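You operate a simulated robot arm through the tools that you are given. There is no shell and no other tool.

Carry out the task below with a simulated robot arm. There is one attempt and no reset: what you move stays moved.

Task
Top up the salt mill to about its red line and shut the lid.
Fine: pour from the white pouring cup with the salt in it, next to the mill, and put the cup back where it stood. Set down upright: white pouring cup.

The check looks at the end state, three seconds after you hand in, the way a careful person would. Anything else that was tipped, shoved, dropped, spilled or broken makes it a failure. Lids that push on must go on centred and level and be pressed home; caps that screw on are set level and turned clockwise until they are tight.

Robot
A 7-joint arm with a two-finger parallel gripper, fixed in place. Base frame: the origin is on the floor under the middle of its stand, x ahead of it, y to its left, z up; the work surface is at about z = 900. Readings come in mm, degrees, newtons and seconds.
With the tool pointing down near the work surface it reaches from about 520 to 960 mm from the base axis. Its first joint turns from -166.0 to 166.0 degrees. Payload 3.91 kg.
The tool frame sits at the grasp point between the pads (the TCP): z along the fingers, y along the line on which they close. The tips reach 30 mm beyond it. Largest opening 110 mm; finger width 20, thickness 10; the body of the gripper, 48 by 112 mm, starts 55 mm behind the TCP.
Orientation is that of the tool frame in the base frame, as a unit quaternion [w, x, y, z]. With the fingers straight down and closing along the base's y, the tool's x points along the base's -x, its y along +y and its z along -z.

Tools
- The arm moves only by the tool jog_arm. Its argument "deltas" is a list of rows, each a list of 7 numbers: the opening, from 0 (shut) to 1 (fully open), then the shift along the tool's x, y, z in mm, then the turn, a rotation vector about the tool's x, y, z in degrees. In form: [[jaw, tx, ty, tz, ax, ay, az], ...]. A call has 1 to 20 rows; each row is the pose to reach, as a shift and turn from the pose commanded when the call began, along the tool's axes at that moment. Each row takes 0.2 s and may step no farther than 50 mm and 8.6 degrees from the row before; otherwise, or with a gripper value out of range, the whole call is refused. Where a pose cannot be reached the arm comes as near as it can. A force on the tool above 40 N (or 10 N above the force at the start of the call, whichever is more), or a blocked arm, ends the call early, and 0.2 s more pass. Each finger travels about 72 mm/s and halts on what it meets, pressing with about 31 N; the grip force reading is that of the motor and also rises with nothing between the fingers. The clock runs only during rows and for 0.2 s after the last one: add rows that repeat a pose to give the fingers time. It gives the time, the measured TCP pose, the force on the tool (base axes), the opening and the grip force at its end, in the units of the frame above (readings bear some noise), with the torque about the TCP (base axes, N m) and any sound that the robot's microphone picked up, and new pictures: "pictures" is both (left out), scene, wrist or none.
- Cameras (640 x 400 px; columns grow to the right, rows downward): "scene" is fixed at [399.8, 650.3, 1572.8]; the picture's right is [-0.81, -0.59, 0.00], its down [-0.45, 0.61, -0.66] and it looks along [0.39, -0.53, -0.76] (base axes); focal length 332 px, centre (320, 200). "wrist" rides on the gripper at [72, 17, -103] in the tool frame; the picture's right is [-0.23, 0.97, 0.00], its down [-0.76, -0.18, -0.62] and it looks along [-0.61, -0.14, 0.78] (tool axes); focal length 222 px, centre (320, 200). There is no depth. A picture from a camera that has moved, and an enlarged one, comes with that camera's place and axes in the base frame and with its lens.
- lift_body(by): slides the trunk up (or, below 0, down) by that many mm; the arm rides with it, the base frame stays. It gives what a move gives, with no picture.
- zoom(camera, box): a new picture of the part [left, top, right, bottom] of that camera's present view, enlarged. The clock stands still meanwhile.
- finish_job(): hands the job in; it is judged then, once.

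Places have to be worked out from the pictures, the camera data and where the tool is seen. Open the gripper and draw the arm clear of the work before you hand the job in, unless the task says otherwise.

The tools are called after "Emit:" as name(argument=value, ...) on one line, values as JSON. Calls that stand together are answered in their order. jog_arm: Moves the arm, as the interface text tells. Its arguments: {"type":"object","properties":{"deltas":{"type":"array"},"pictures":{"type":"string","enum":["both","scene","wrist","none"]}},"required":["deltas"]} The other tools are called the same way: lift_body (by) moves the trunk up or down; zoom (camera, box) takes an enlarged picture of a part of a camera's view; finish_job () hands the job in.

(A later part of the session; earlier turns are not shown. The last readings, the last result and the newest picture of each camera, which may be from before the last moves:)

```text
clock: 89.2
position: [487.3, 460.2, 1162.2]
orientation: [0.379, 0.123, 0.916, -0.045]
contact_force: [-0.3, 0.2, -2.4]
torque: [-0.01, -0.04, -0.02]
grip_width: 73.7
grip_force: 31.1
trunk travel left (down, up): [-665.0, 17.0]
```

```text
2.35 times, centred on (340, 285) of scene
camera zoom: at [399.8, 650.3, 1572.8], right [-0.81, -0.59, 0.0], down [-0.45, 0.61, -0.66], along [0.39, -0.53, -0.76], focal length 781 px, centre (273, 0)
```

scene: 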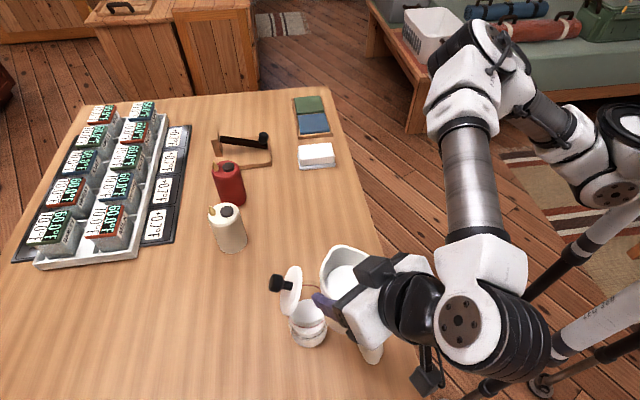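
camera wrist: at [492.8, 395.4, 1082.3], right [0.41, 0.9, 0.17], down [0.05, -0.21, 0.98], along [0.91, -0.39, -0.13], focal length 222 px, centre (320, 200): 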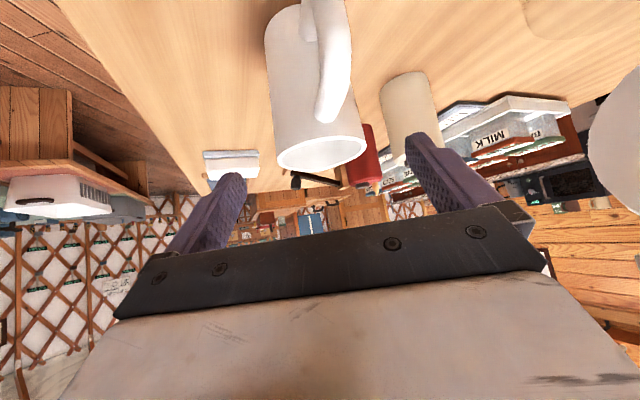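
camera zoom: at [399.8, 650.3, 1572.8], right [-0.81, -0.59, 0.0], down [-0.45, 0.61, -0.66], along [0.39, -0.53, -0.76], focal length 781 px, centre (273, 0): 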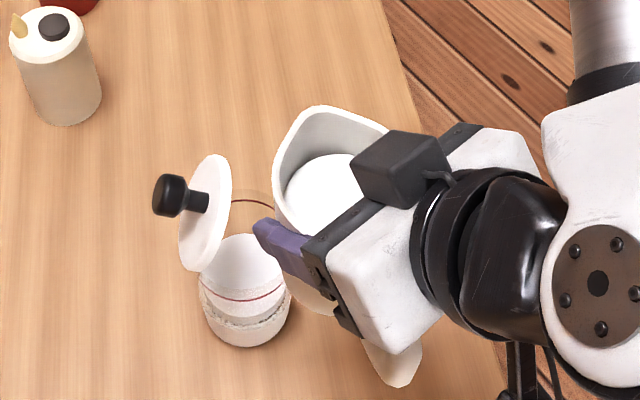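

The spout is visible, pointing about 18° clockwise of the tool direction. I'll yaw +27° about the vertical so the tilt direction becomes azimuth 12°.

Emit:
jog_arm(deltas=[[0.5, 0, 0, 0, -4.8, 0, -4.8], [0.5, 0, 0, 0, -9.5, 0, -9.5], [0.5, 0, 0, 0, -14.3, 0, -14.3], [0.5, 0, 0, 0, -19.1, 0, -19.1], [0.5, 0, 0, 0, -19.1, 0, -19.1]], pictures="both")

Emit:
zoom(camera="scene", box=[250, 200, 430, 370])

```text
clock: 90.4
position: [488.5, 460.3, 1162.0]
orientation: [0.381, -0.096, 0.919, 0.044]
contact_force: [0.1, 0.3, -2.3]
torque: [0.01, -0.06, -0.01]
grip_width: 73.7
grip_force: 30.8
trunk travel left (down, up): [-665.0, 17.0]
camera wrist: at [362.4, 450.5, 1182.2], right [-0.05, 0.98, 0.17], down [0.13, -0.16, 0.98], along [0.99, 0.07, -0.12], focal length 222 px, centre (320, 200)
```

scene: 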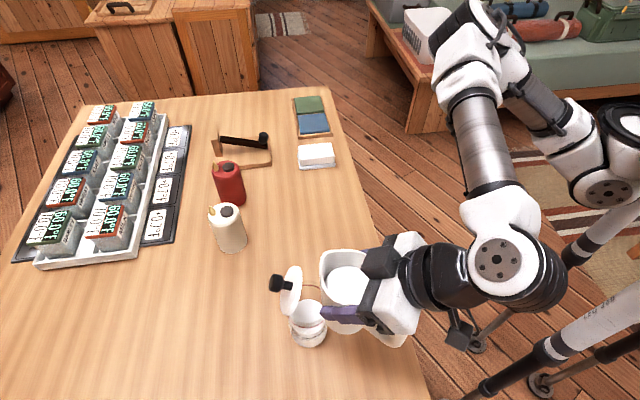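
wrist: 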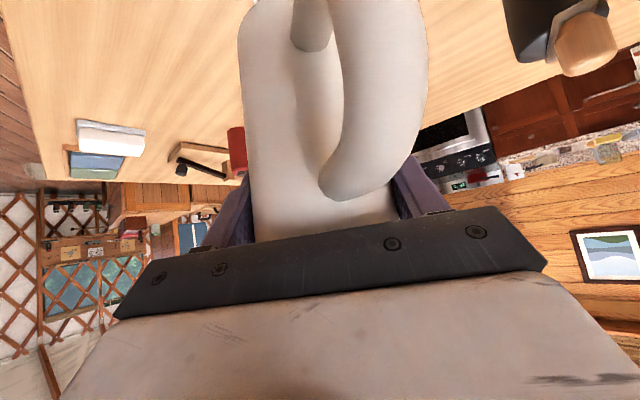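

```text
2.35 times, centred on (340, 285) of scene
camera zoom: at [399.8, 650.3, 1572.8], right [-0.81, -0.59, 0.0], down [-0.45, 0.61, -0.66], along [0.39, -0.53, -0.76], focal length 781 px, centre (273, 0)
```

zoom: 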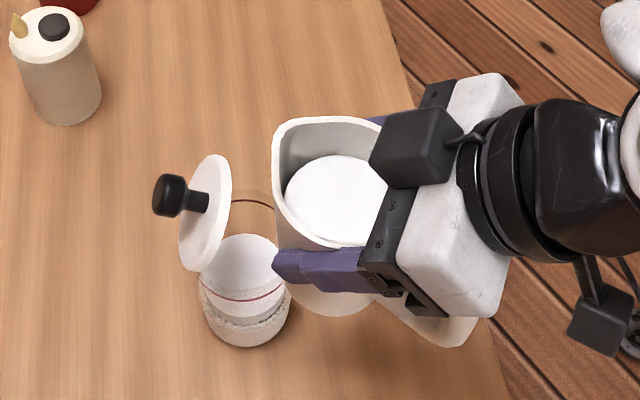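

The spout now points roughly over the mill with the cup upright, lip near (538, 454). I'll begin tilting to 30° while bringing the lip down to about z=1100, holding it over the mill's opening.

Emit:
jog_arm(deltas=[[0.5, 6.6, 0.6, 7.1, 0, 7.5, 0], [0.5, 17, 1.2, 15.8, 0, 15, 0], [0.5, 28.9, 1.8, 27.1, 0, 22.5, 0], [0.5, 39.5, 2.3, 38.3, 0, 30, 0], [0.5, 39.5, 2.3, 38.3, 0, 30, 0]], pictures="scene")

Emit:
zoom(camera="scene", box=[250, 200, 430, 370])

```text
clock: 91.6
position: [486.8, 464.0, 1107.2]
orientation: [0.129, -0.104, 0.986, 0.018]
contact_force: [-0.3, -0.3, -2.1]
torque: [-0.02, -0.05, 0.01]
grip_width: 73.7
grip_force: 30.6
trunk travel left (down, up): [-665.0, 17.0]
```

scene: 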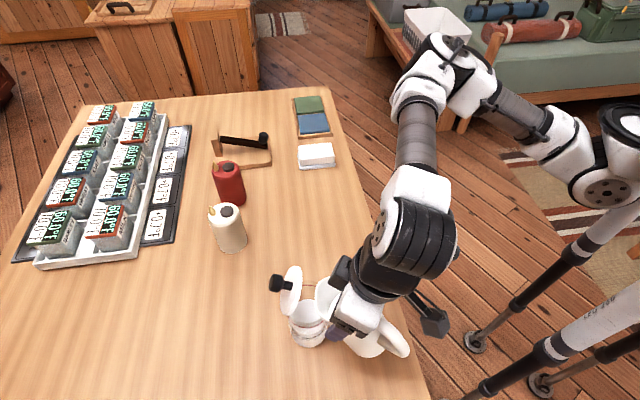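

```text
2.35 times, centred on (340, 285) of scene
camera zoom: at [399.8, 650.3, 1572.8], right [-0.81, -0.59, 0.0], down [-0.45, 0.61, -0.66], along [0.39, -0.53, -0.76], focal length 781 px, centre (273, 0)
```

zoom: 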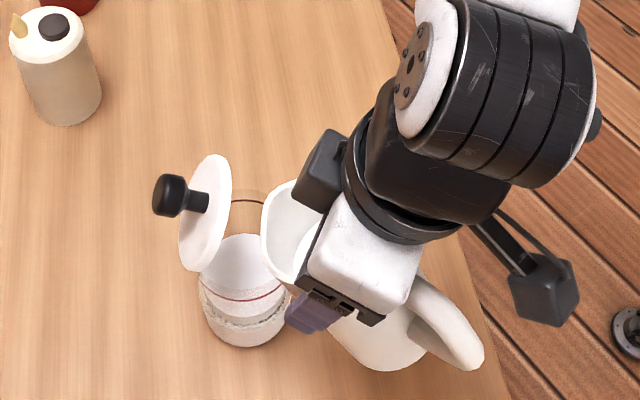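

At 30° nothing flows yet and the lip is over the opening's near part. I'll continue to 45° with the lip lowering to ~1077.

Emit:
jog_arm(deltas=[[0.5, 0.1, 0, 2.8, 0, 3.8, 0], [0.5, 0.2, 0, 5.7, 0, 7.5, 0], [0.5, -0.3, 0, 8.2, 0, 11.3, 0], [0.5, -0.7, 0, 10.8, 0, 15, 0], [0.5, -0.7, 0, 10.8, 0, 15, 0]], pictures="none")

Emit:
zoom(camera="scene", box=[250, 220, 370, 350])

```text
clock: 92.8
position: [490.5, 463.5, 1096.4]
orientation: [0.001, -0.105, 0.994, 0.004]
contact_force: [0.5, -0.3, -1.9]
torque: [0.0, -0.06, 0.01]
grip_width: 73.7
grip_force: 31.1
trunk travel left (down, up): [-665.0, 17.0]
```

```text
3.08 times, centred on (310, 285) of scene
camera zoom: at [399.8, 650.3, 1572.8], right [-0.81, -0.59, 0.0], down [-0.45, 0.61, -0.66], along [0.39, -0.53, -0.76], focal length 1022 px, centre (351, -62)
```

zoom: 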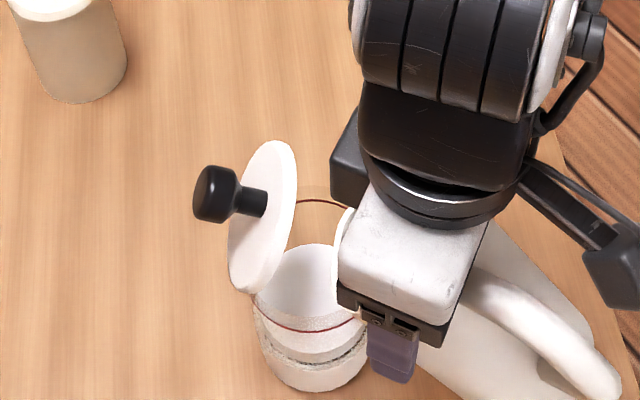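

No flow yet at 45° and everything is clear. Continuing to 60° with the lip at ~1062.

Emit:
jog_arm(deltas=[[0.5, -1.5, 0, 1.6, 0, 3.8, 0], [0.5, -3, 0, 3.1, 0, 7.5, 0], [0.5, -4.9, 0, 3.4, 0, 11.3, 0], [0.5, -6.8, 0, 3.6, 0, 15, 0], [0.5, -6.8, 0, 3.6, 0, 15, 0]], pictures="both")

Emit:
zoom(camera="scene", box=[250, 220, 370, 350])

```text
clock: 94.0
position: [496.7, 466.1, 1092.2]
orientation: [-0.13, -0.103, 0.986, -0.01]
contact_force: [0.2, 0.6, -1.7]
torque: [0.01, -0.07, 0.02]
grip_width: 73.7
grip_force: 31.1
trunk travel left (down, up): [-665.0, 17.0]
camera wrist: at [450.5, 472.0, 1209.8], right [0.01, 1.0, -0.05], down [0.91, 0.01, 0.4], along [0.4, -0.05, -0.91], focal length 222 px, centre (320, 200)
```

scene: 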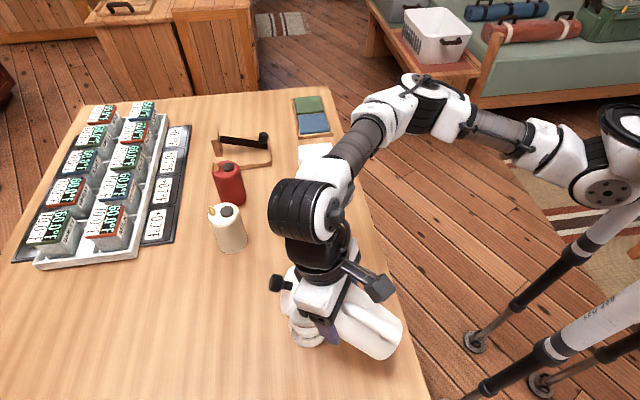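
wrist: 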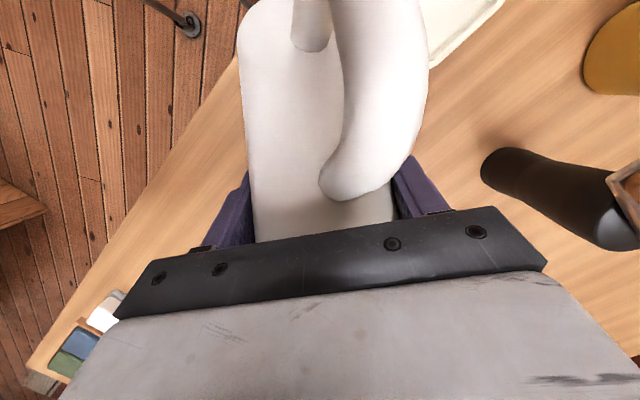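

```text
3.08 times, centred on (310, 285) of scene
camera zoom: at [399.8, 650.3, 1572.8], right [-0.81, -0.59, 0.0], down [-0.45, 0.61, -0.66], along [0.39, -0.53, -0.76], focal length 1022 px, centre (351, -62)
```

zoom: 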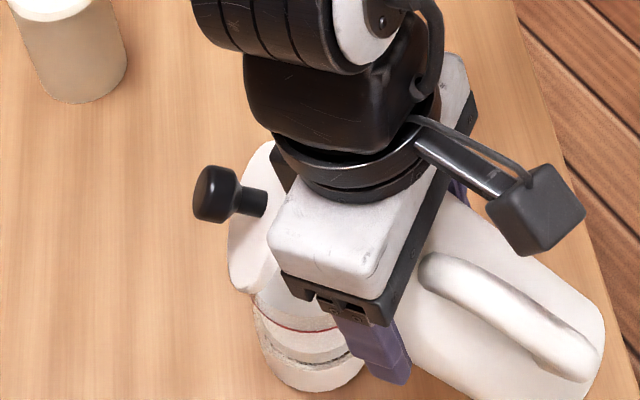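

At 60° still upright flow-free as far as visible. I'll zoom in on the mill body to get a baseline of its salt level before going further.

Emit:
zoom(camera="scene", box=[280, 290, 340, 350])

```text
6.67 times, centred on (310, 320) of scene
camera zoom: at [399.8, 650.3, 1572.8], right [-0.81, -0.59, 0.0], down [-0.45, 0.61, -0.66], along [0.39, -0.53, -0.76], focal length 2214 px, centre (387, -600)
```

zoom: 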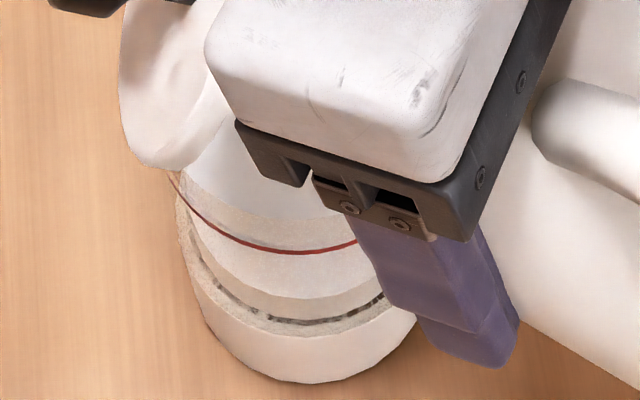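

Baseline noted: the salt's front edge appears at y≈297 in this zoom and should reach about the red line (y≈248). I'll tilt to ~68° and pause.

Emit:
jog_arm(deltas=[[0.5, -1.3, 0, -0.8, 0, 3.8, 0], [0.5, -2.6, 0, -1.7, 0, 7.5, 0], [0.5, -2.6, 0, -1.7, 0, 7.5, 0], [0.5, -2.6, 0, -1.7, 0, 7.5, 0]], pictures="none")

Emit:
zoom(camera="scene", box=[280, 290, 340, 350])

```text
clock: 95.0
position: [498.1, 466.8, 1093.7]
orientation: [-0.194, -0.104, 0.975, -0.016]
contact_force: [-1.2, 1.1, -2.7]
torque: [0.01, -0.1, -0.01]
grip_width: 73.4
grip_force: 30.9
trunk travel left (down, up): [-665.0, 17.0]
```

```text
6.67 times, centred on (310, 320) of scene
camera zoom: at [399.8, 650.3, 1572.8], right [-0.81, -0.59, 0.0], down [-0.45, 0.61, -0.66], along [0.39, -0.53, -0.76], focal length 2214 px, centre (387, -600)
```

zoom: 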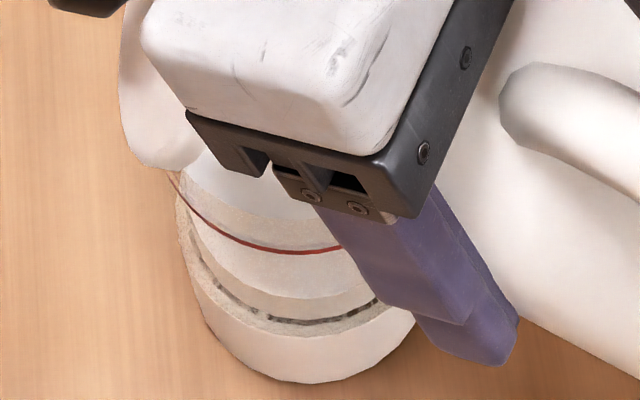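

Still no flow. Continuing to 75° in small steps.

Emit:
jog_arm(deltas=[[0.5, -1.2, 0, -1.7, 0, 3.8, 0], [0.5, -2.4, 0, -3.5, 0, 7.5, 0], [0.5, -2.4, 0, -3.5, 0, 7.5, 0], [0.5, -2.4, 0, -3.5, 0, 7.5, 0]], pictures="none")

Emit:
zoom(camera="scene", box=[280, 290, 340, 350])

```text
clock: 96.0
position: [502.9, 466.1, 1095.3]
orientation: [-0.257, -0.103, 0.961, -0.023]
contact_force: [-0.2, 0.0, -2.3]
torque: [0.02, -0.07, 0.01]
grip_width: 73.7
grip_force: 30.9
trunk travel left (down, up): [-665.0, 17.0]
```

```text
6.67 times, centred on (310, 320) of scene
camera zoom: at [399.8, 650.3, 1572.8], right [-0.81, -0.59, 0.0], down [-0.45, 0.61, -0.66], along [0.39, -0.53, -0.76], focal length 2214 px, centre (387, -600)
```

zoom: 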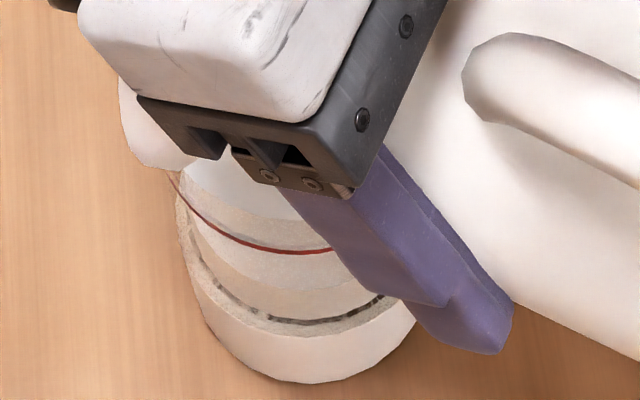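

The bright salt edge in the mill has begun to rise slightly, so flow has started. I'll hold here for a second and compare.

Emit:
jog_arm(deltas=[[0.5, 0, 0, 0, 0, 0, 0], [0.5, 0, 0, 0, 0, 0, 0], [0.5, 0, 0, 0, 0, 0, 0], [0.5, 0, 0, 0, 0, 0, 0]], pictures="none")

Emit:
zoom(camera="scene", box=[280, 290, 340, 350])

Emit:
zoom(camera="scene", box=[240, 240, 420, 370])

```text
clock: 97.0
position: [503.4, 466.4, 1095.0]
orientation: [-0.257, -0.103, 0.961, -0.023]
contact_force: [-0.6, 1.0, -3.0]
torque: [0.0, -0.1, 0.0]
grip_width: 73.4
grip_force: 31.0
trunk travel left (down, up): [-665.0, 17.0]
```

```text
6.67 times, centred on (310, 320) of scene
camera zoom: at [399.8, 650.3, 1572.8], right [-0.81, -0.59, 0.0], down [-0.45, 0.61, -0.66], along [0.39, -0.53, -0.76], focal length 2214 px, centre (387, -600)
```

zoom: 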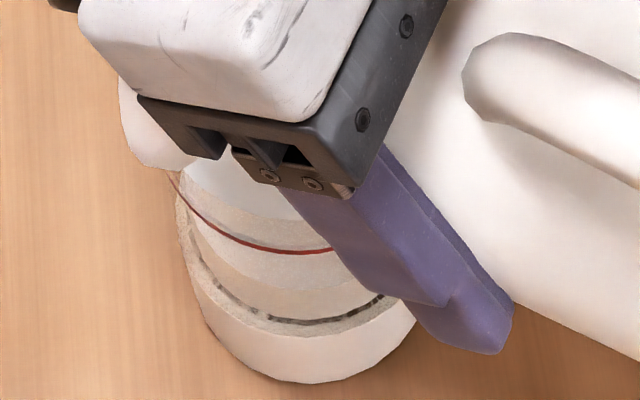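

```text
3.08 times, centred on (330, 305) of scene
camera zoom: at [399.8, 650.3, 1572.8], right [-0.81, -0.59, 0.0], down [-0.45, 0.61, -0.66], along [0.39, -0.53, -0.76], focal length 1022 px, centre (289, -123)
```

zoom: 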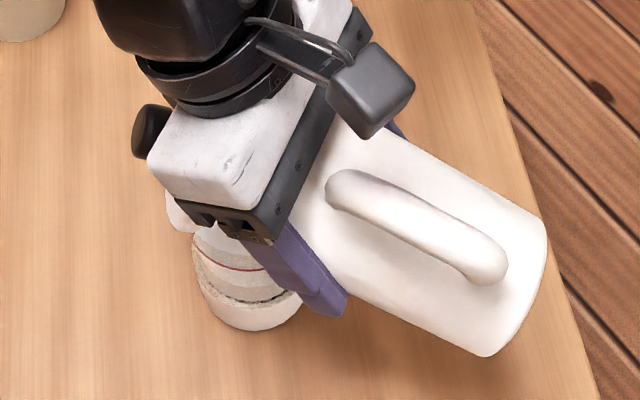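

Flow stopped at an equilibrium for this tilt with no visible spill. I'll step to 80° and wait.

Emit:
jog_arm(deltas=[[0.5, -1.2, 0, -1.5, 0, 2.5, 0], [0.5, -2.4, 0, -3.1, 0, 5, 0], [0.5, -2.4, 0, -3.1, 0, 5, 0], [0.5, -2.4, 0, -3.1, 0, 5, 0], [0.5, -2.4, 0, -3.1, 0, 5, 0]], pictures="none")

Emit:
zoom(camera="scene", box=[280, 290, 340, 350])

```text
clock: 98.2
position: [505.1, 466.4, 1097.0]
orientation: [-0.298, -0.101, 0.949, -0.027]
contact_force: [-0.5, 0.3, -2.1]
torque: [0.0, -0.09, -0.03]
grip_width: 73.5
grip_force: 31.0
trunk travel left (down, up): [-665.0, 17.0]
```

```text
6.67 times, centred on (310, 320) of scene
camera zoom: at [399.8, 650.3, 1572.8], right [-0.81, -0.59, 0.0], down [-0.45, 0.61, -0.66], along [0.39, -0.53, -0.76], focal length 2214 px, centre (387, -600)
```

zoom: 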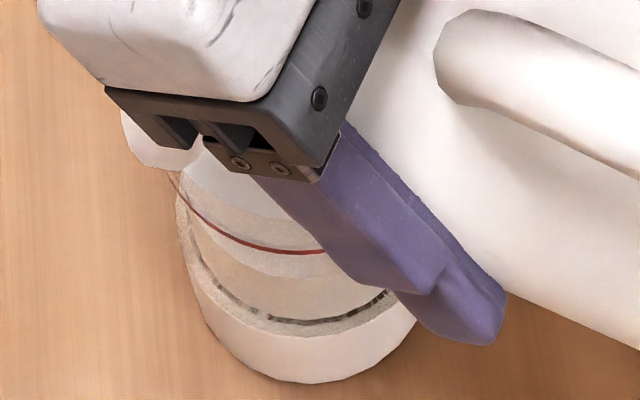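

Level is climbing (edge now ~y 273). I'll step to 84° and wait.

Emit:
jog_arm(deltas=[[0.5, -0.9, 0, -1.5, 0, 2, 0], [0.5, -1.8, 0, -3, 0, 4, 0], [0.5, -1.8, 0, -3, 0, 4, 0], [0.5, -1.8, 0, -3, 0, 4, 0], [0.5, -1.8, 0, -3, 0, 4, 0]], pictures="none")

Emit:
zoom(camera="scene", box=[280, 290, 340, 350])

Emit:
zoom(camera="scene", box=[230, 230, 400, 370])

```text
clock: 99.4
position: [509.5, 468.2, 1099.1]
orientation: [-0.332, -0.1, 0.938, -0.031]
contact_force: [-0.4, -0.1, -1.9]
torque: [0.01, -0.09, 0.02]
grip_width: 73.5
grip_force: 31.0
trunk travel left (down, up): [-665.0, 17.0]
```

```text
6.67 times, centred on (310, 320) of scene
camera zoom: at [399.8, 650.3, 1572.8], right [-0.81, -0.59, 0.0], down [-0.45, 0.61, -0.66], along [0.39, -0.53, -0.76], focal length 2214 px, centre (387, -600)
```

zoom: 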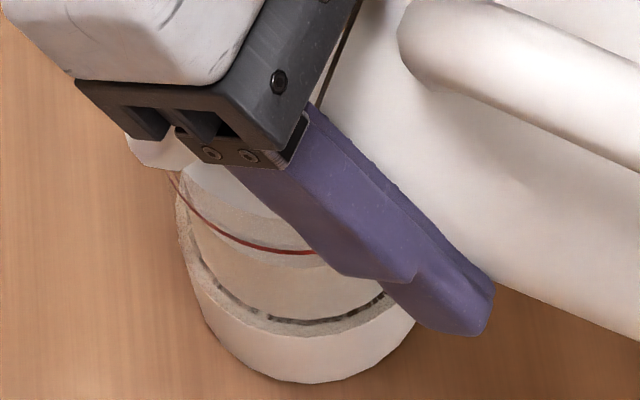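

```text
2.86 times, centred on (315, 300) of scene
camera zoom: at [399.8, 650.3, 1572.8], right [-0.81, -0.59, 0.0], down [-0.45, 0.61, -0.66], along [0.39, -0.53, -0.76], focal length 949 px, centre (334, -86)
```

zoom: 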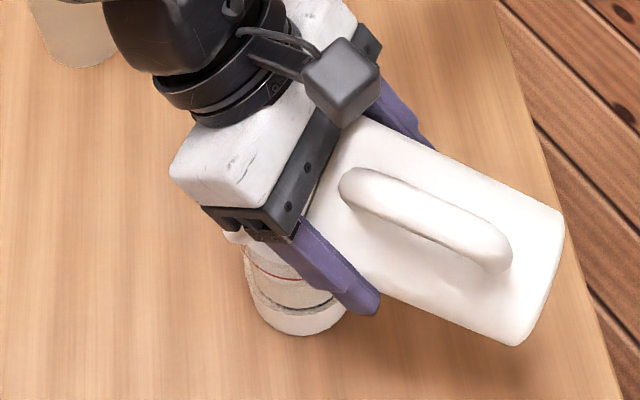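

I'll zoom tighter on the level relative to the red line.

Emit:
zoom(camera="scene", box=[292, 308, 322, 346])

```text
10.53 times, centred on (307, 327) of scene
camera zoom: at [399.8, 650.3, 1572.8], right [-0.81, -0.59, 0.0], down [-0.45, 0.61, -0.66], along [0.39, -0.53, -0.76], focal length 3496 px, centre (457, -1137)
```

zoom: 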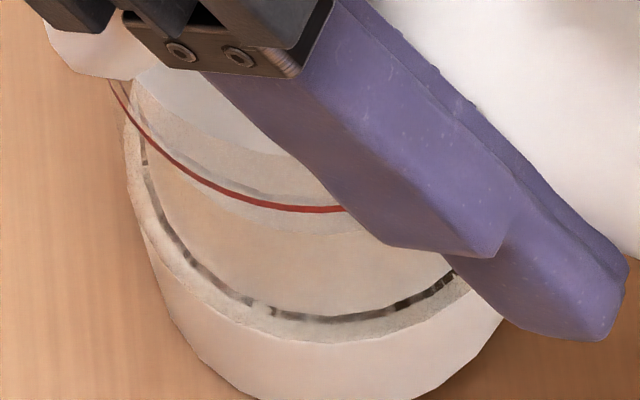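

The salt edge is now a bit below the red line (roughly half of the needed rise). I'll wait a second at this tilt to see if it still flows.

Emit:
jog_arm(deltas=[[0.5, 0, 0, 0, 0, 0, 0], [0.5, 0, 0, 0, 0, 0, 0], [0.5, 0, 0, 0, 0, 0, 0], [0.5, 0, 0, 0, 0, 0, 0]], pictures="none")

Emit:
zoom(camera="scene", box=[292, 308, 322, 346])

```text
clock: 100.4
position: [509.8, 468.0, 1098.3]
orientation: [-0.331, -0.099, 0.938, -0.03]
contact_force: [-0.7, -0.4, -1.8]
torque: [-0.01, -0.1, 0.04]
grip_width: 73.4
grip_force: 31.0
trunk travel left (down, up): [-665.0, 17.0]
```

```text
10.53 times, centred on (307, 327) of scene
camera zoom: at [399.8, 650.3, 1572.8], right [-0.81, -0.59, 0.0], down [-0.45, 0.61, -0.66], along [0.39, -0.53, -0.76], focal length 3496 px, centre (457, -1137)
```

zoom: 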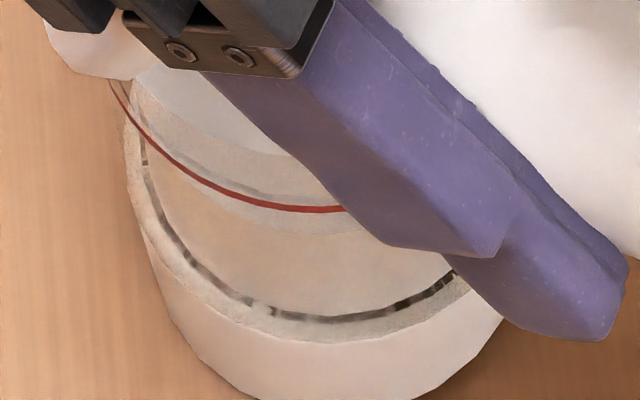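

Flow is quasi-static with tilt; the level has risen about 25 of the ~50 mm. By my estimate ~97° is needed. I'll step to 90° and wait.

Emit:
jog_arm(deltas=[[0.5, -0.5, 0, -2, 0, 2, 0], [0.5, -1, 0, -4, 0, 4, 0], [0.5, -1.5, 0, -5.9, 0, 6, 0], [0.5, -1.5, 0, -5.9, 0, 6, 0], [0.5, -1.5, 0, -5.9, 0, 6, 0], [0.5, -1.5, 0, -5.9, 0, 6, 0]], pictures="none")

Emit:
zoom(camera="scene", box=[292, 308, 322, 346])

Emit:
zoom(camera="scene", box=[230, 230, 400, 370])

```text
clock: 101.8
position: [514.8, 468.3, 1103.1]
orientation: [-0.38, -0.099, 0.919, -0.036]
contact_force: [0.6, -0.6, -1.3]
torque: [0.02, -0.09, -0.02]
grip_width: 73.3
grip_force: 30.8
trunk travel left (down, up): [-665.0, 17.0]
```

```text
10.53 times, centred on (307, 327) of scene
camera zoom: at [399.8, 650.3, 1572.8], right [-0.81, -0.59, 0.0], down [-0.45, 0.61, -0.66], along [0.39, -0.53, -0.76], focal length 3496 px, centre (457, -1137)
```

zoom: 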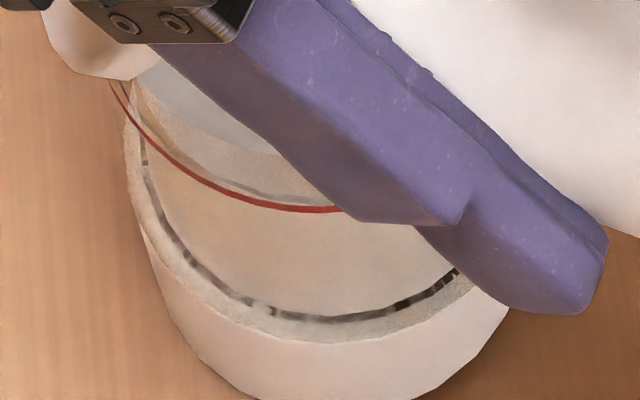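

```text
2.86 times, centred on (315, 300) of scene
camera zoom: at [399.8, 650.3, 1572.8], right [-0.81, -0.59, 0.0], down [-0.45, 0.61, -0.66], along [0.39, -0.53, -0.76], focal length 949 px, centre (334, -86)
```

zoom: 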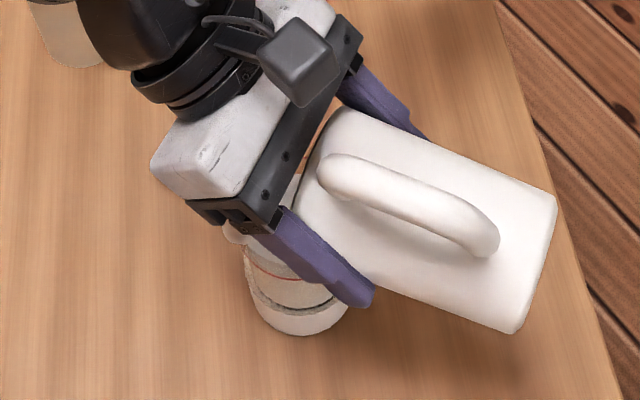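

The salt edge has reached about the red line's image, which (allowing for parallax) means a level near 998. I'll step to ~94° and check again.

Emit:
jog_arm(deltas=[[0.5, -0.7, 0, -2, 0, 2, 0], [0.5, -1.3, 0, -3.8, 0, 4, 0], [0.5, -1.3, 0, -3.8, 0, 4, 0], [0.5, -1.3, 0, -3.8, 0, 4, 0], [0.5, -1.3, 0, -3.8, 0, 4, 0]], pictures="none")

Emit:
zoom(camera="scene", box=[292, 308, 322, 346])

Emit:
zoom(camera="scene", box=[230, 230, 400, 370])

```text
clock: 103.0
position: [518.0, 469.3, 1104.3]
orientation: [-0.412, -0.098, 0.905, -0.04]
contact_force: [-0.3, -0.1, -0.9]
torque: [0.03, -0.13, 0.0]
grip_width: 73.5
grip_force: 30.4
trunk travel left (down, up): [-665.0, 17.0]
```

```text
10.53 times, centred on (307, 327) of scene
camera zoom: at [399.8, 650.3, 1572.8], right [-0.81, -0.59, 0.0], down [-0.45, 0.61, -0.66], along [0.39, -0.53, -0.76], focal length 3496 px, centre (457, -1137)
```

zoom: 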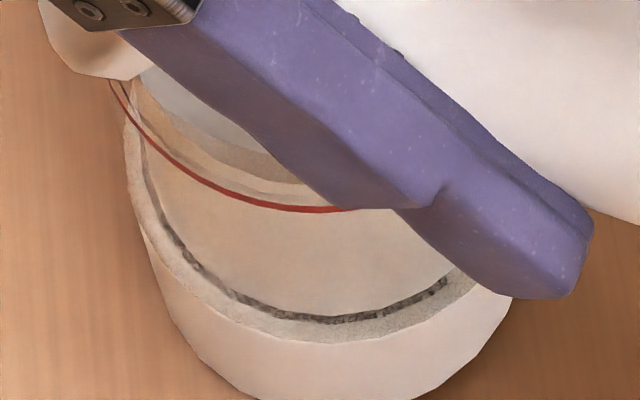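

```text
2.86 times, centred on (315, 300) of scene
camera zoom: at [399.8, 650.3, 1572.8], right [-0.81, -0.59, 0.0], down [-0.45, 0.61, -0.66], along [0.39, -0.53, -0.76], focal length 949 px, centre (334, -86)
```

zoom: 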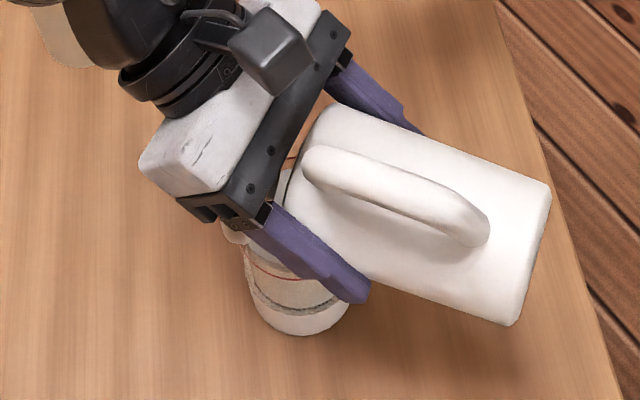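

I'll zoom even tighter at the left part of the glass to judge the surface edge.

Emit:
zoom(camera="scene", box=[294, 310, 314, 332])

```text
16.00 times, centred on (304, 321) of scene
camera zoom: at [399.8, 650.3, 1572.8], right [-0.81, -0.59, 0.0], down [-0.45, 0.61, -0.66], along [0.39, -0.53, -0.76], focal length 5313 px, centre (576, -1736)
```

zoom: 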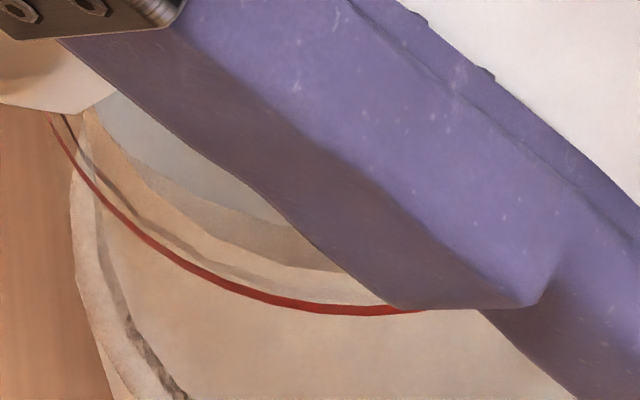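

The salt's edge now shows slightly above the red line in this view, i.e. a level around 1006–1008 vs. the line at 1012. One more small step of 2°.

Emit:
jog_arm(deltas=[[0.5, -0.6, 0, -1.8, 0, 2, 0], [0.5, -0.6, 0, -1.8, 0, 2, 0], [0.5, -0.6, 0, -1.8, 0, 2, 0], [0.5, -0.6, 0, -1.8, 0, 2, 0]], pictures="none")

Emit:
zoom(camera="scene", box=[294, 310, 314, 332])

Emit:
zoom(camera="scene", box=[230, 230, 400, 370])

```text
clock: 104.0
position: [518.1, 469.1, 1105.8]
orientation: [-0.428, -0.096, 0.898, -0.041]
contact_force: [-1.3, 0.1, 7.9]
torque: [0.29, -0.77, 0.05]
grip_width: 73.7
grip_force: 30.7
trunk travel left (down, up): [-665.0, 17.0]
```

```text
16.00 times, centred on (304, 321) of scene
camera zoom: at [399.8, 650.3, 1572.8], right [-0.81, -0.59, 0.0], down [-0.45, 0.61, -0.66], along [0.39, -0.53, -0.76], focal length 5313 px, centre (576, -1736)
```

zoom: 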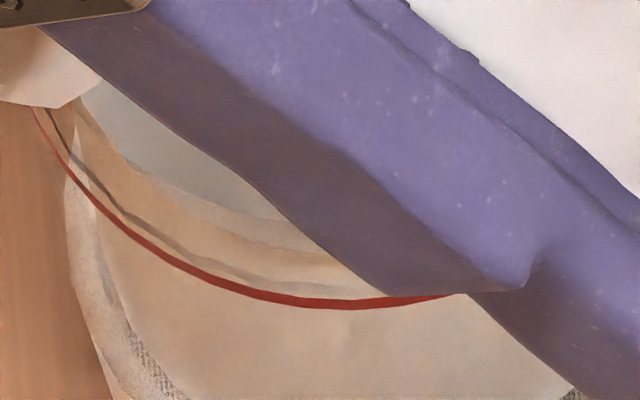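

```text
2.86 times, centred on (315, 300) of scene
camera zoom: at [399.8, 650.3, 1572.8], right [-0.81, -0.59, 0.0], down [-0.45, 0.61, -0.66], along [0.39, -0.53, -0.76], focal length 949 px, centre (334, -86)
```

zoom: 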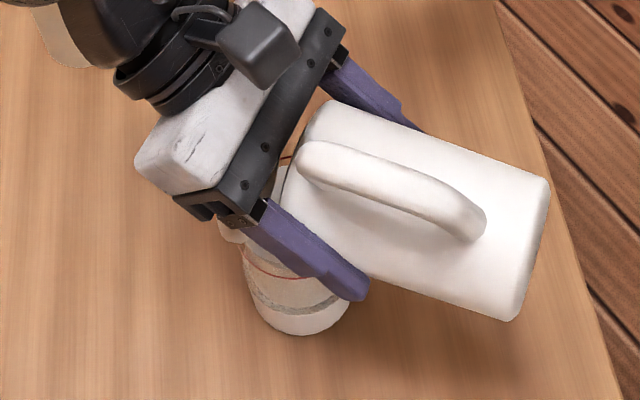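

Contact: the palm has touched the lid (≈8 N). I'll immediately raise and tilt back a little, keeping the lip over the opening.

Emit:
jog_arm(deltas=[[0.5, 6.2, 0, -1.8, 0, -3, 0], [0.5, 12.4, 0, -3.6, 0, -6, 0]], pictures="none")

Emit:
zoom(camera="scene", box=[230, 230, 400, 370])

Emit:
zoom(camera="scene", box=[280, 290, 340, 350])

```text
clock: 104.6
position: [515.1, 468.4, 1115.9]
orientation: [-0.381, -0.098, 0.919, -0.036]
contact_force: [-0.6, -0.4, -2.6]
torque: [0.02, -0.05, 0.02]
grip_width: 73.3
grip_force: 31.1
trunk travel left (down, up): [-665.0, 17.0]
```

```text
2.86 times, centred on (315, 300) of scene
camera zoom: at [399.8, 650.3, 1572.8], right [-0.81, -0.59, 0.0], down [-0.45, 0.61, -0.66], along [0.39, -0.53, -0.76], focal length 949 px, centre (334, -86)
```

zoom: 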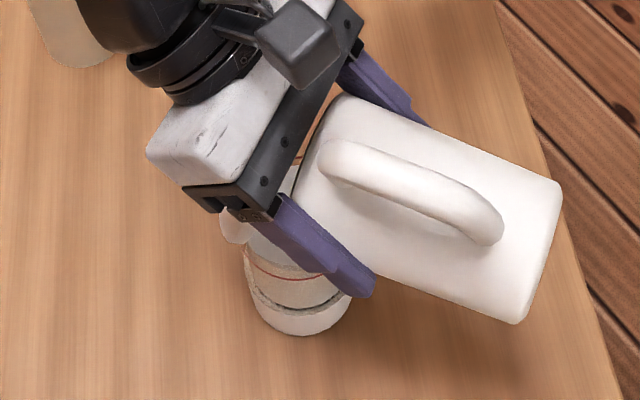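

```text
6.67 times, centred on (310, 320) of scene
camera zoom: at [399.8, 650.3, 1572.8], right [-0.81, -0.59, 0.0], down [-0.45, 0.61, -0.66], along [0.39, -0.53, -0.76], focal length 2214 px, centre (387, -600)
```

zoom: 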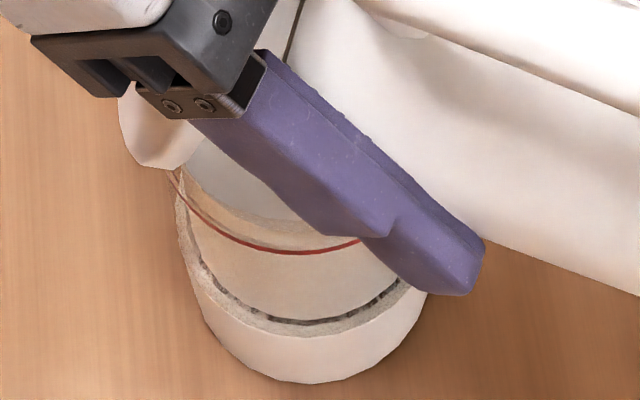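

Contact is gone, the mill is upright and the lid still open. I'll now tilt the cup back to 30°, keeping its lip over the opening, then look at the fill level with a clear view.

Emit:
jog_arm(deltas=[[0.5, 4.2, 0, 4.2, 0, -7.5, 0], [0.5, 8.1, 0, 8.1, 0, -15, 0], [0.5, 11.7, 0, 11.7, 0, -22.5, 0], [0.5, 14.8, 0, 14.8, 0, -30, 0], [0.5, 18.2, 0, 16.8, 0, -37.5, 0], [0.5, 20.3, 0, 18.9, 0, -45, 0], [0.5, 22.6, 0, 19.7, 0, -52.5, 0], [0.5, 24.2, 0, 19.9, 0, -60, 0], [0.5, 24.2, 0, 19.9, 0, -60, 0]], pictures="none")

Emit:
zoom(camera="scene", box=[230, 230, 400, 370])

Emit:
zoom(camera="scene", box=[280, 290, 340, 350])

```text
clock: 106.6
position: [485.2, 461.2, 1119.7]
orientation: [0.13, -0.102, 0.986, 0.018]
contact_force: [0.0, -0.1, -2.3]
torque: [-0.03, -0.03, 0.01]
grip_width: 73.5
grip_force: 30.6
trunk travel left (down, up): [-665.0, 17.0]
```

```text
2.86 times, centred on (315, 300) of scene
camera zoom: at [399.8, 650.3, 1572.8], right [-0.81, -0.59, 0.0], down [-0.45, 0.61, -0.66], along [0.39, -0.53, -0.76], focal length 949 px, centre (334, -86)
```

zoom: 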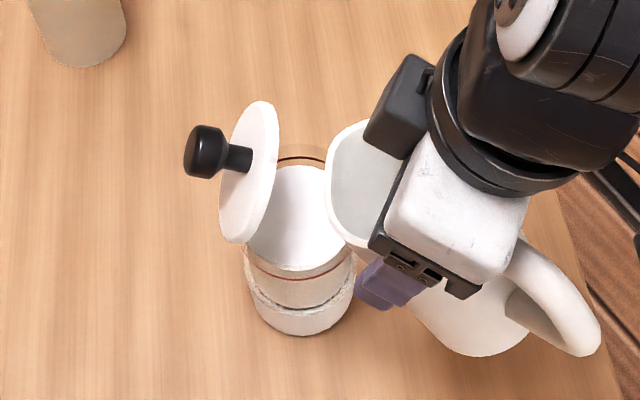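

```text
6.67 times, centred on (310, 320) of scene
camera zoom: at [399.8, 650.3, 1572.8], right [-0.81, -0.59, 0.0], down [-0.45, 0.61, -0.66], along [0.39, -0.53, -0.76], focal length 2214 px, centre (387, -600)
```

zoom: 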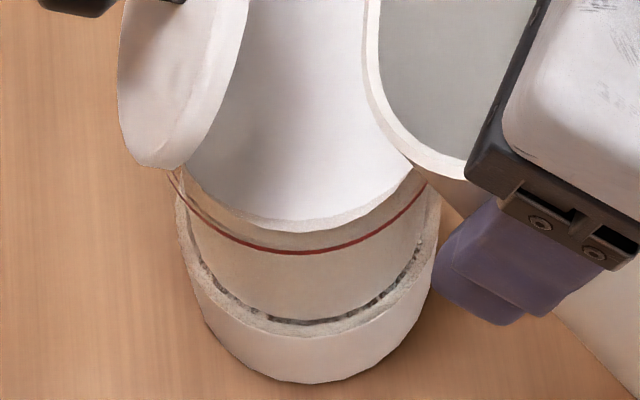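

Clear view now: the salt surface's front edge lies just above the red line in perspective, consistent with a level close to the line. I'll zoom tighter to confirm.

Emit:
zoom(camera="scene", box=[292, 285, 326, 335])

Emit:
zoom(camera="scene", box=[285, 240, 345, 320])

```text
8.00 times, centred on (309, 310) of scene
camera zoom: at [399.8, 650.3, 1572.8], right [-0.81, -0.59, 0.0], down [-0.45, 0.61, -0.66], along [0.39, -0.53, -0.76], focal length 2657 px, centre (408, -680)
```

zoom: 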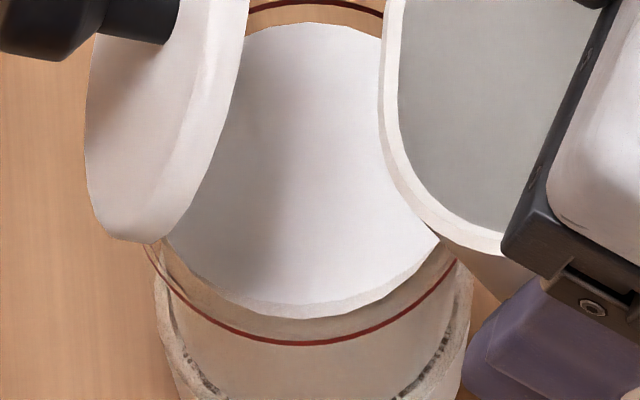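

```text
5.00 times, centred on (315, 280) of scene
camera zoom: at [399.8, 650.3, 1572.8], right [-0.81, -0.59, 0.0], down [-0.45, 0.61, -0.66], along [0.39, -0.53, -0.76], focal length 1660 px, centre (345, -200)
```

zoom: 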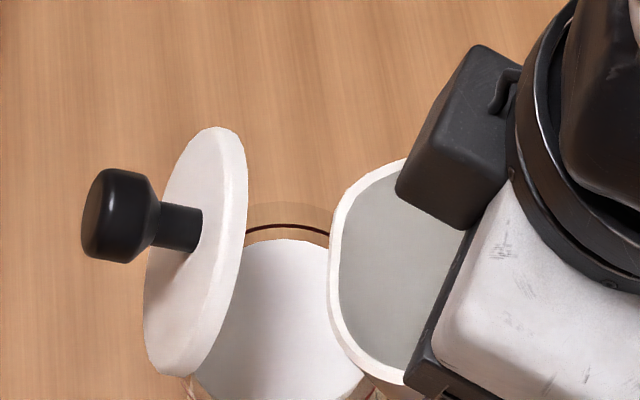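

The salt's back edge coincides with the red line and the front edge is only slightly above it, so the level is about at the line; no spill is visible. I'll bring the cup fully upright and back away from the mill.

Emit:
jog_arm(deltas=[[0.5, 0.7, 0, -11.8, 0, -7.5, 0], [0.5, 1.4, 0, -23.6, 0, -15, 0], [0.5, 2.1, 0, -35.5, 0, -22.5, 0], [0.5, 2.8, 0, -47.3, 0, -30, 0], [0.5, 2.8, 0, -47.3, 0, -30, 0]], pictures="scene")

Emit:
zoom(camera="scene", box=[240, 220, 440, 370])

```text
clock: 107.8
position: [469.7, 456.8, 1165.3]
orientation: [0.382, -0.095, 0.918, 0.044]
contact_force: [0.8, 0.1, -2.2]
torque: [-0.01, 0.01, -0.02]
grip_width: 73.7
grip_force: 30.7
trunk travel left (down, up): [-665.0, 17.0]
```

scene: 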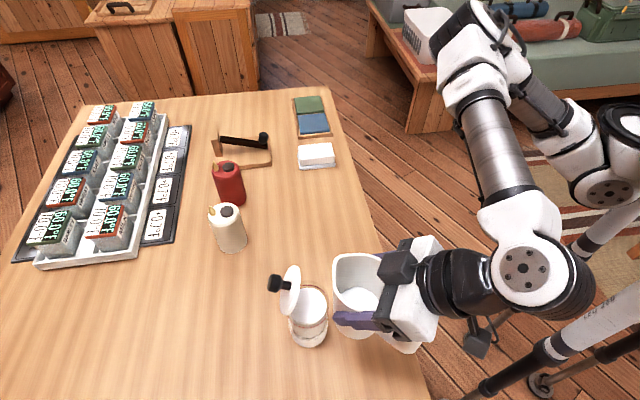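

```text
2.67 times, centred on (340, 295) of scene
camera zoom: at [399.8, 650.3, 1572.8], right [-0.81, -0.59, 0.0], down [-0.45, 0.61, -0.66], along [0.39, -0.53, -0.76], focal length 886 px, centre (267, -53)
```

zoom: 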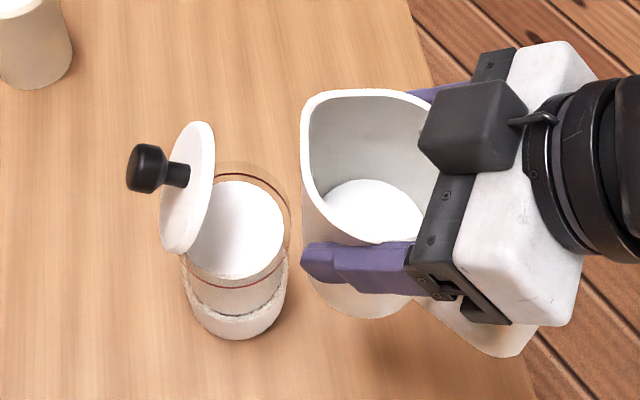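

Cup upright with leftover salt inside. With the mill now fully visible, I'll zoom once more to verify the level against the line.

Emit:
zoom(camera="scene", box=[285, 260, 335, 350])

Emit:
zoom(camera="scene", box=[298, 275, 332, 325])

```text
4.44 times, centred on (310, 305) of scene
camera zoom: at [399.8, 650.3, 1572.8], right [-0.81, -0.59, 0.0], down [-0.45, 0.61, -0.66], along [0.39, -0.53, -0.76], focal length 1476 px, centre (364, -267)
```

zoom: 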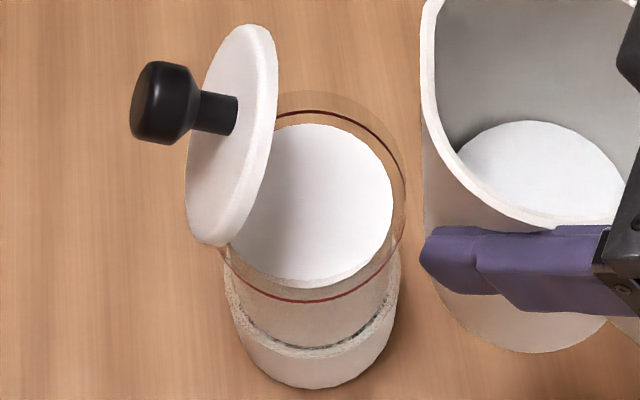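

```text
8.00 times, centred on (315, 300) of scene
camera zoom: at [399.8, 650.3, 1572.8], right [-0.81, -0.59, 0.0], down [-0.45, 0.61, -0.66], along [0.39, -0.53, -0.76], focal length 2657 px, centre (360, -600)
```

zoom: 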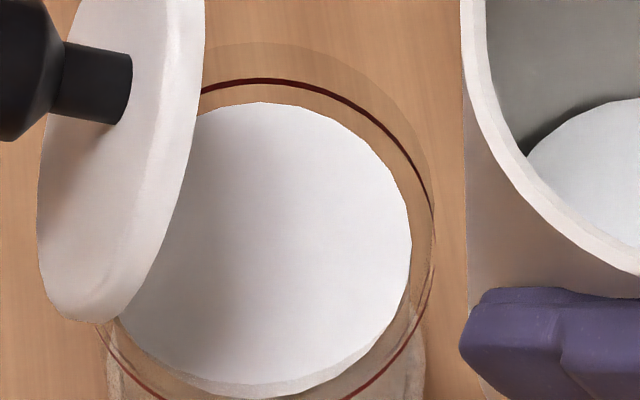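

By comparing the salt disc and the ring (same image centre), the salt surface is within ~1–2 mm of the red line. Now I'll yaw the cup back toward its original orientation.

Emit:
jog_arm(deltas=[[0.5, 0, 0, 0, 4.7, 0, 4.7], [0.5, 0, 0, 0, 9.4, 0, 9.4], [0.5, 0, 0, 0, 14.1, 0, 14.1], [0.5, 0, 0, 0, 14.1, 0, 14.1]], pictures="none")

Emit:
jog_arm(deltas=[[0.5, -17, -28, 19, 0, 0, 0], [0.5, -34, -57, 38, 0, 0, 0], [0.5, -51, -85, 57, 0, 0, 0], [0.5, -68.6, -113.7, 75.7, 0, 0, 0], [0.5, -96, -108, 103, 0, 0, 0], [0.5, -123, -102, 130, 0, 0, 0], [0.5, -150.7, -95.9, 157.8, 0, 0, 0], [0.5, -150.7, -95.9, 157.8, 0, 0, 0]], pictures="scene")

Emit:
zoom(camera="scene", box=[240, 120, 400, 280])

```text
clock: 108.8
position: [469.9, 457.5, 1164.2]
orientation: [0.381, 0.066, 0.922, -0.023]
contact_force: [0.3, -0.4, -2.6]
torque: [-0.02, -0.03, -0.03]
grip_width: 73.6
grip_force: 30.9
trunk travel left (down, up): [-665.0, 17.0]
```

```text
clock: 110.6
position: [674.0, 331.4, 1160.1]
orientation: [0.381, 0.066, 0.922, -0.022]
contact_force: [0.2, 0.0, -2.7]
torque: [-0.03, -0.01, 0.0]
grip_width: 73.5
grip_force: 30.9
trunk travel left (down, up): [-665.0, 17.0]
```

scene: 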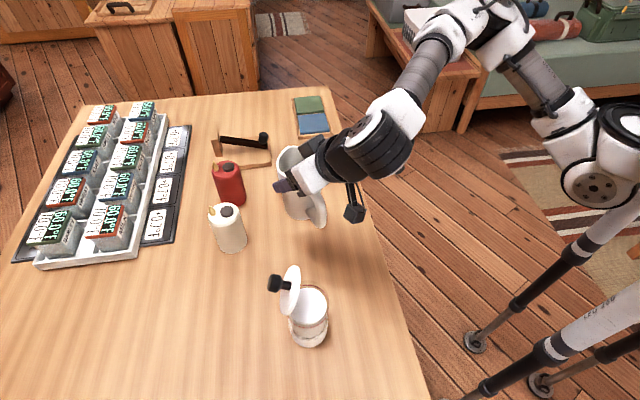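

```text
2.50 times, centred on (320, 200) of scene
camera zoom: at [399.8, 650.3, 1572.8], right [-0.81, -0.59, 0.0], down [-0.45, 0.61, -0.66], along [0.39, -0.53, -0.76], focal length 830 px, centre (320, 200)
```

zoom: 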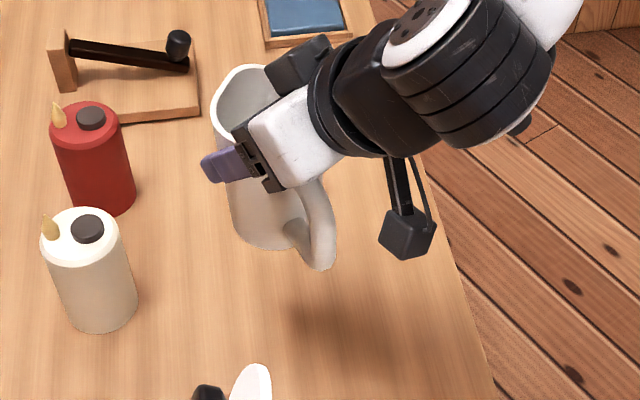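

The cup hangs upright above its spot. I'll lower it to about 14 mm above the touch-down height first.

Emit:
jog_arm(deltas=[[0.5, 27, 0, 27, 0, 0, 0], [0.5, 54, 0, 54, 0, 0, 0], [0.5, 80, 0, 80, 0, 0, 0], [0.5, 98, 0, 98, 0, 0, 0], [0.5, 106, 0, 106, 0, 0, 0], [0.5, 106, 0, 106, 0, 0, 0]], pictures="scene")

Emit:
zoom(camera="scene", box=[250, 180, 410, 340])

```text
clock: 112.0
position: [673.1, 334.0, 1006.6]
orientation: [0.382, 0.066, 0.922, -0.022]
contact_force: [1.1, -0.1, -2.8]
torque: [-0.01, -0.04, 0.03]
grip_width: 73.6
grip_force: 30.7
trunk travel left (down, up): [-665.0, 17.0]
```

scene: 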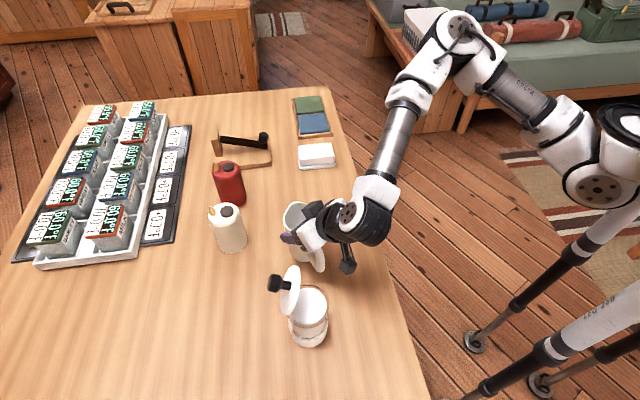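

```text
2.50 times, centred on (330, 260) of scene
camera zoom: at [399.8, 650.3, 1572.8], right [-0.81, -0.59, 0.0], down [-0.45, 0.61, -0.66], along [0.39, -0.53, -0.76], focal length 830 px, centre (295, 50)
```

zoom: 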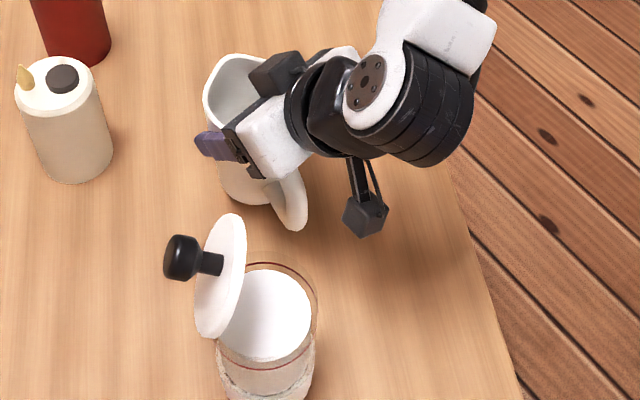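

Lowering the final ~10 mm in small increments while watching for touch-down.

Emit:
jog_arm(deltas=[[0.5, 3, 0, 3, 0, 0, 0], [0.5, 5.5, 0, 5.5, 0, 0, 0], [0.5, 7, 0, 7, 0, 0, 0], [0.5, 7, 0, 7, 0, 0, 0]], pictures="none")

```text
clock: 113.0
position: [673.0, 334.7, 998.2]
orientation: [0.381, 0.065, 0.922, -0.022]
contact_force: [0.1, 0.3, -1.6]
torque: [0.03, -0.03, 0.0]
grip_width: 73.5
grip_force: 30.7
trunk travel left (down, up): [-665.0, 17.0]
```

Near touch-down at z≈998. Two more small steps.

Emit:
jog_arm(deltas=[[0.5, 0.7, -1, 0.7, 0, 0, 0], [0.5, 1.4, -1.5, 1.4, 0, 0, 0], [0.5, 1.4, -1.5, 1.4, 0, 0, 0]], pictures="none")

```text
clock: 113.8
position: [672.5, 332.3, 996.7]
orientation: [0.381, 0.066, 0.922, -0.023]
contact_force: [-0.2, -0.5, -1.8]
torque: [-0.01, -0.01, -0.04]
grip_width: 73.2
grip_force: 31.2
trunk travel left (down, up): [-665.0, 17.0]
```

Still hanging; lowering 1.5 mm more.

Emit:
jog_arm(deltas=[[0.5, 0.5, 0, 0.5, 0, 0, 0], [0.5, 1.1, 0, 1.1, 0, 0, 0], [0.5, 1.1, 0, 1.1, 0, 0, 0]], pictures="none")

```text
clock: 114.6
position: [672.5, 333.8, 996.6]
orientation: [0.383, 0.066, 0.921, -0.022]
contact_force: [0.6, -0.1, 10.6]
torque: [0.29, 0.02, -0.01]
grip_width: 73.4
grip_force: 30.7
trunk travel left (down, up): [-665.0, 17.0]
```

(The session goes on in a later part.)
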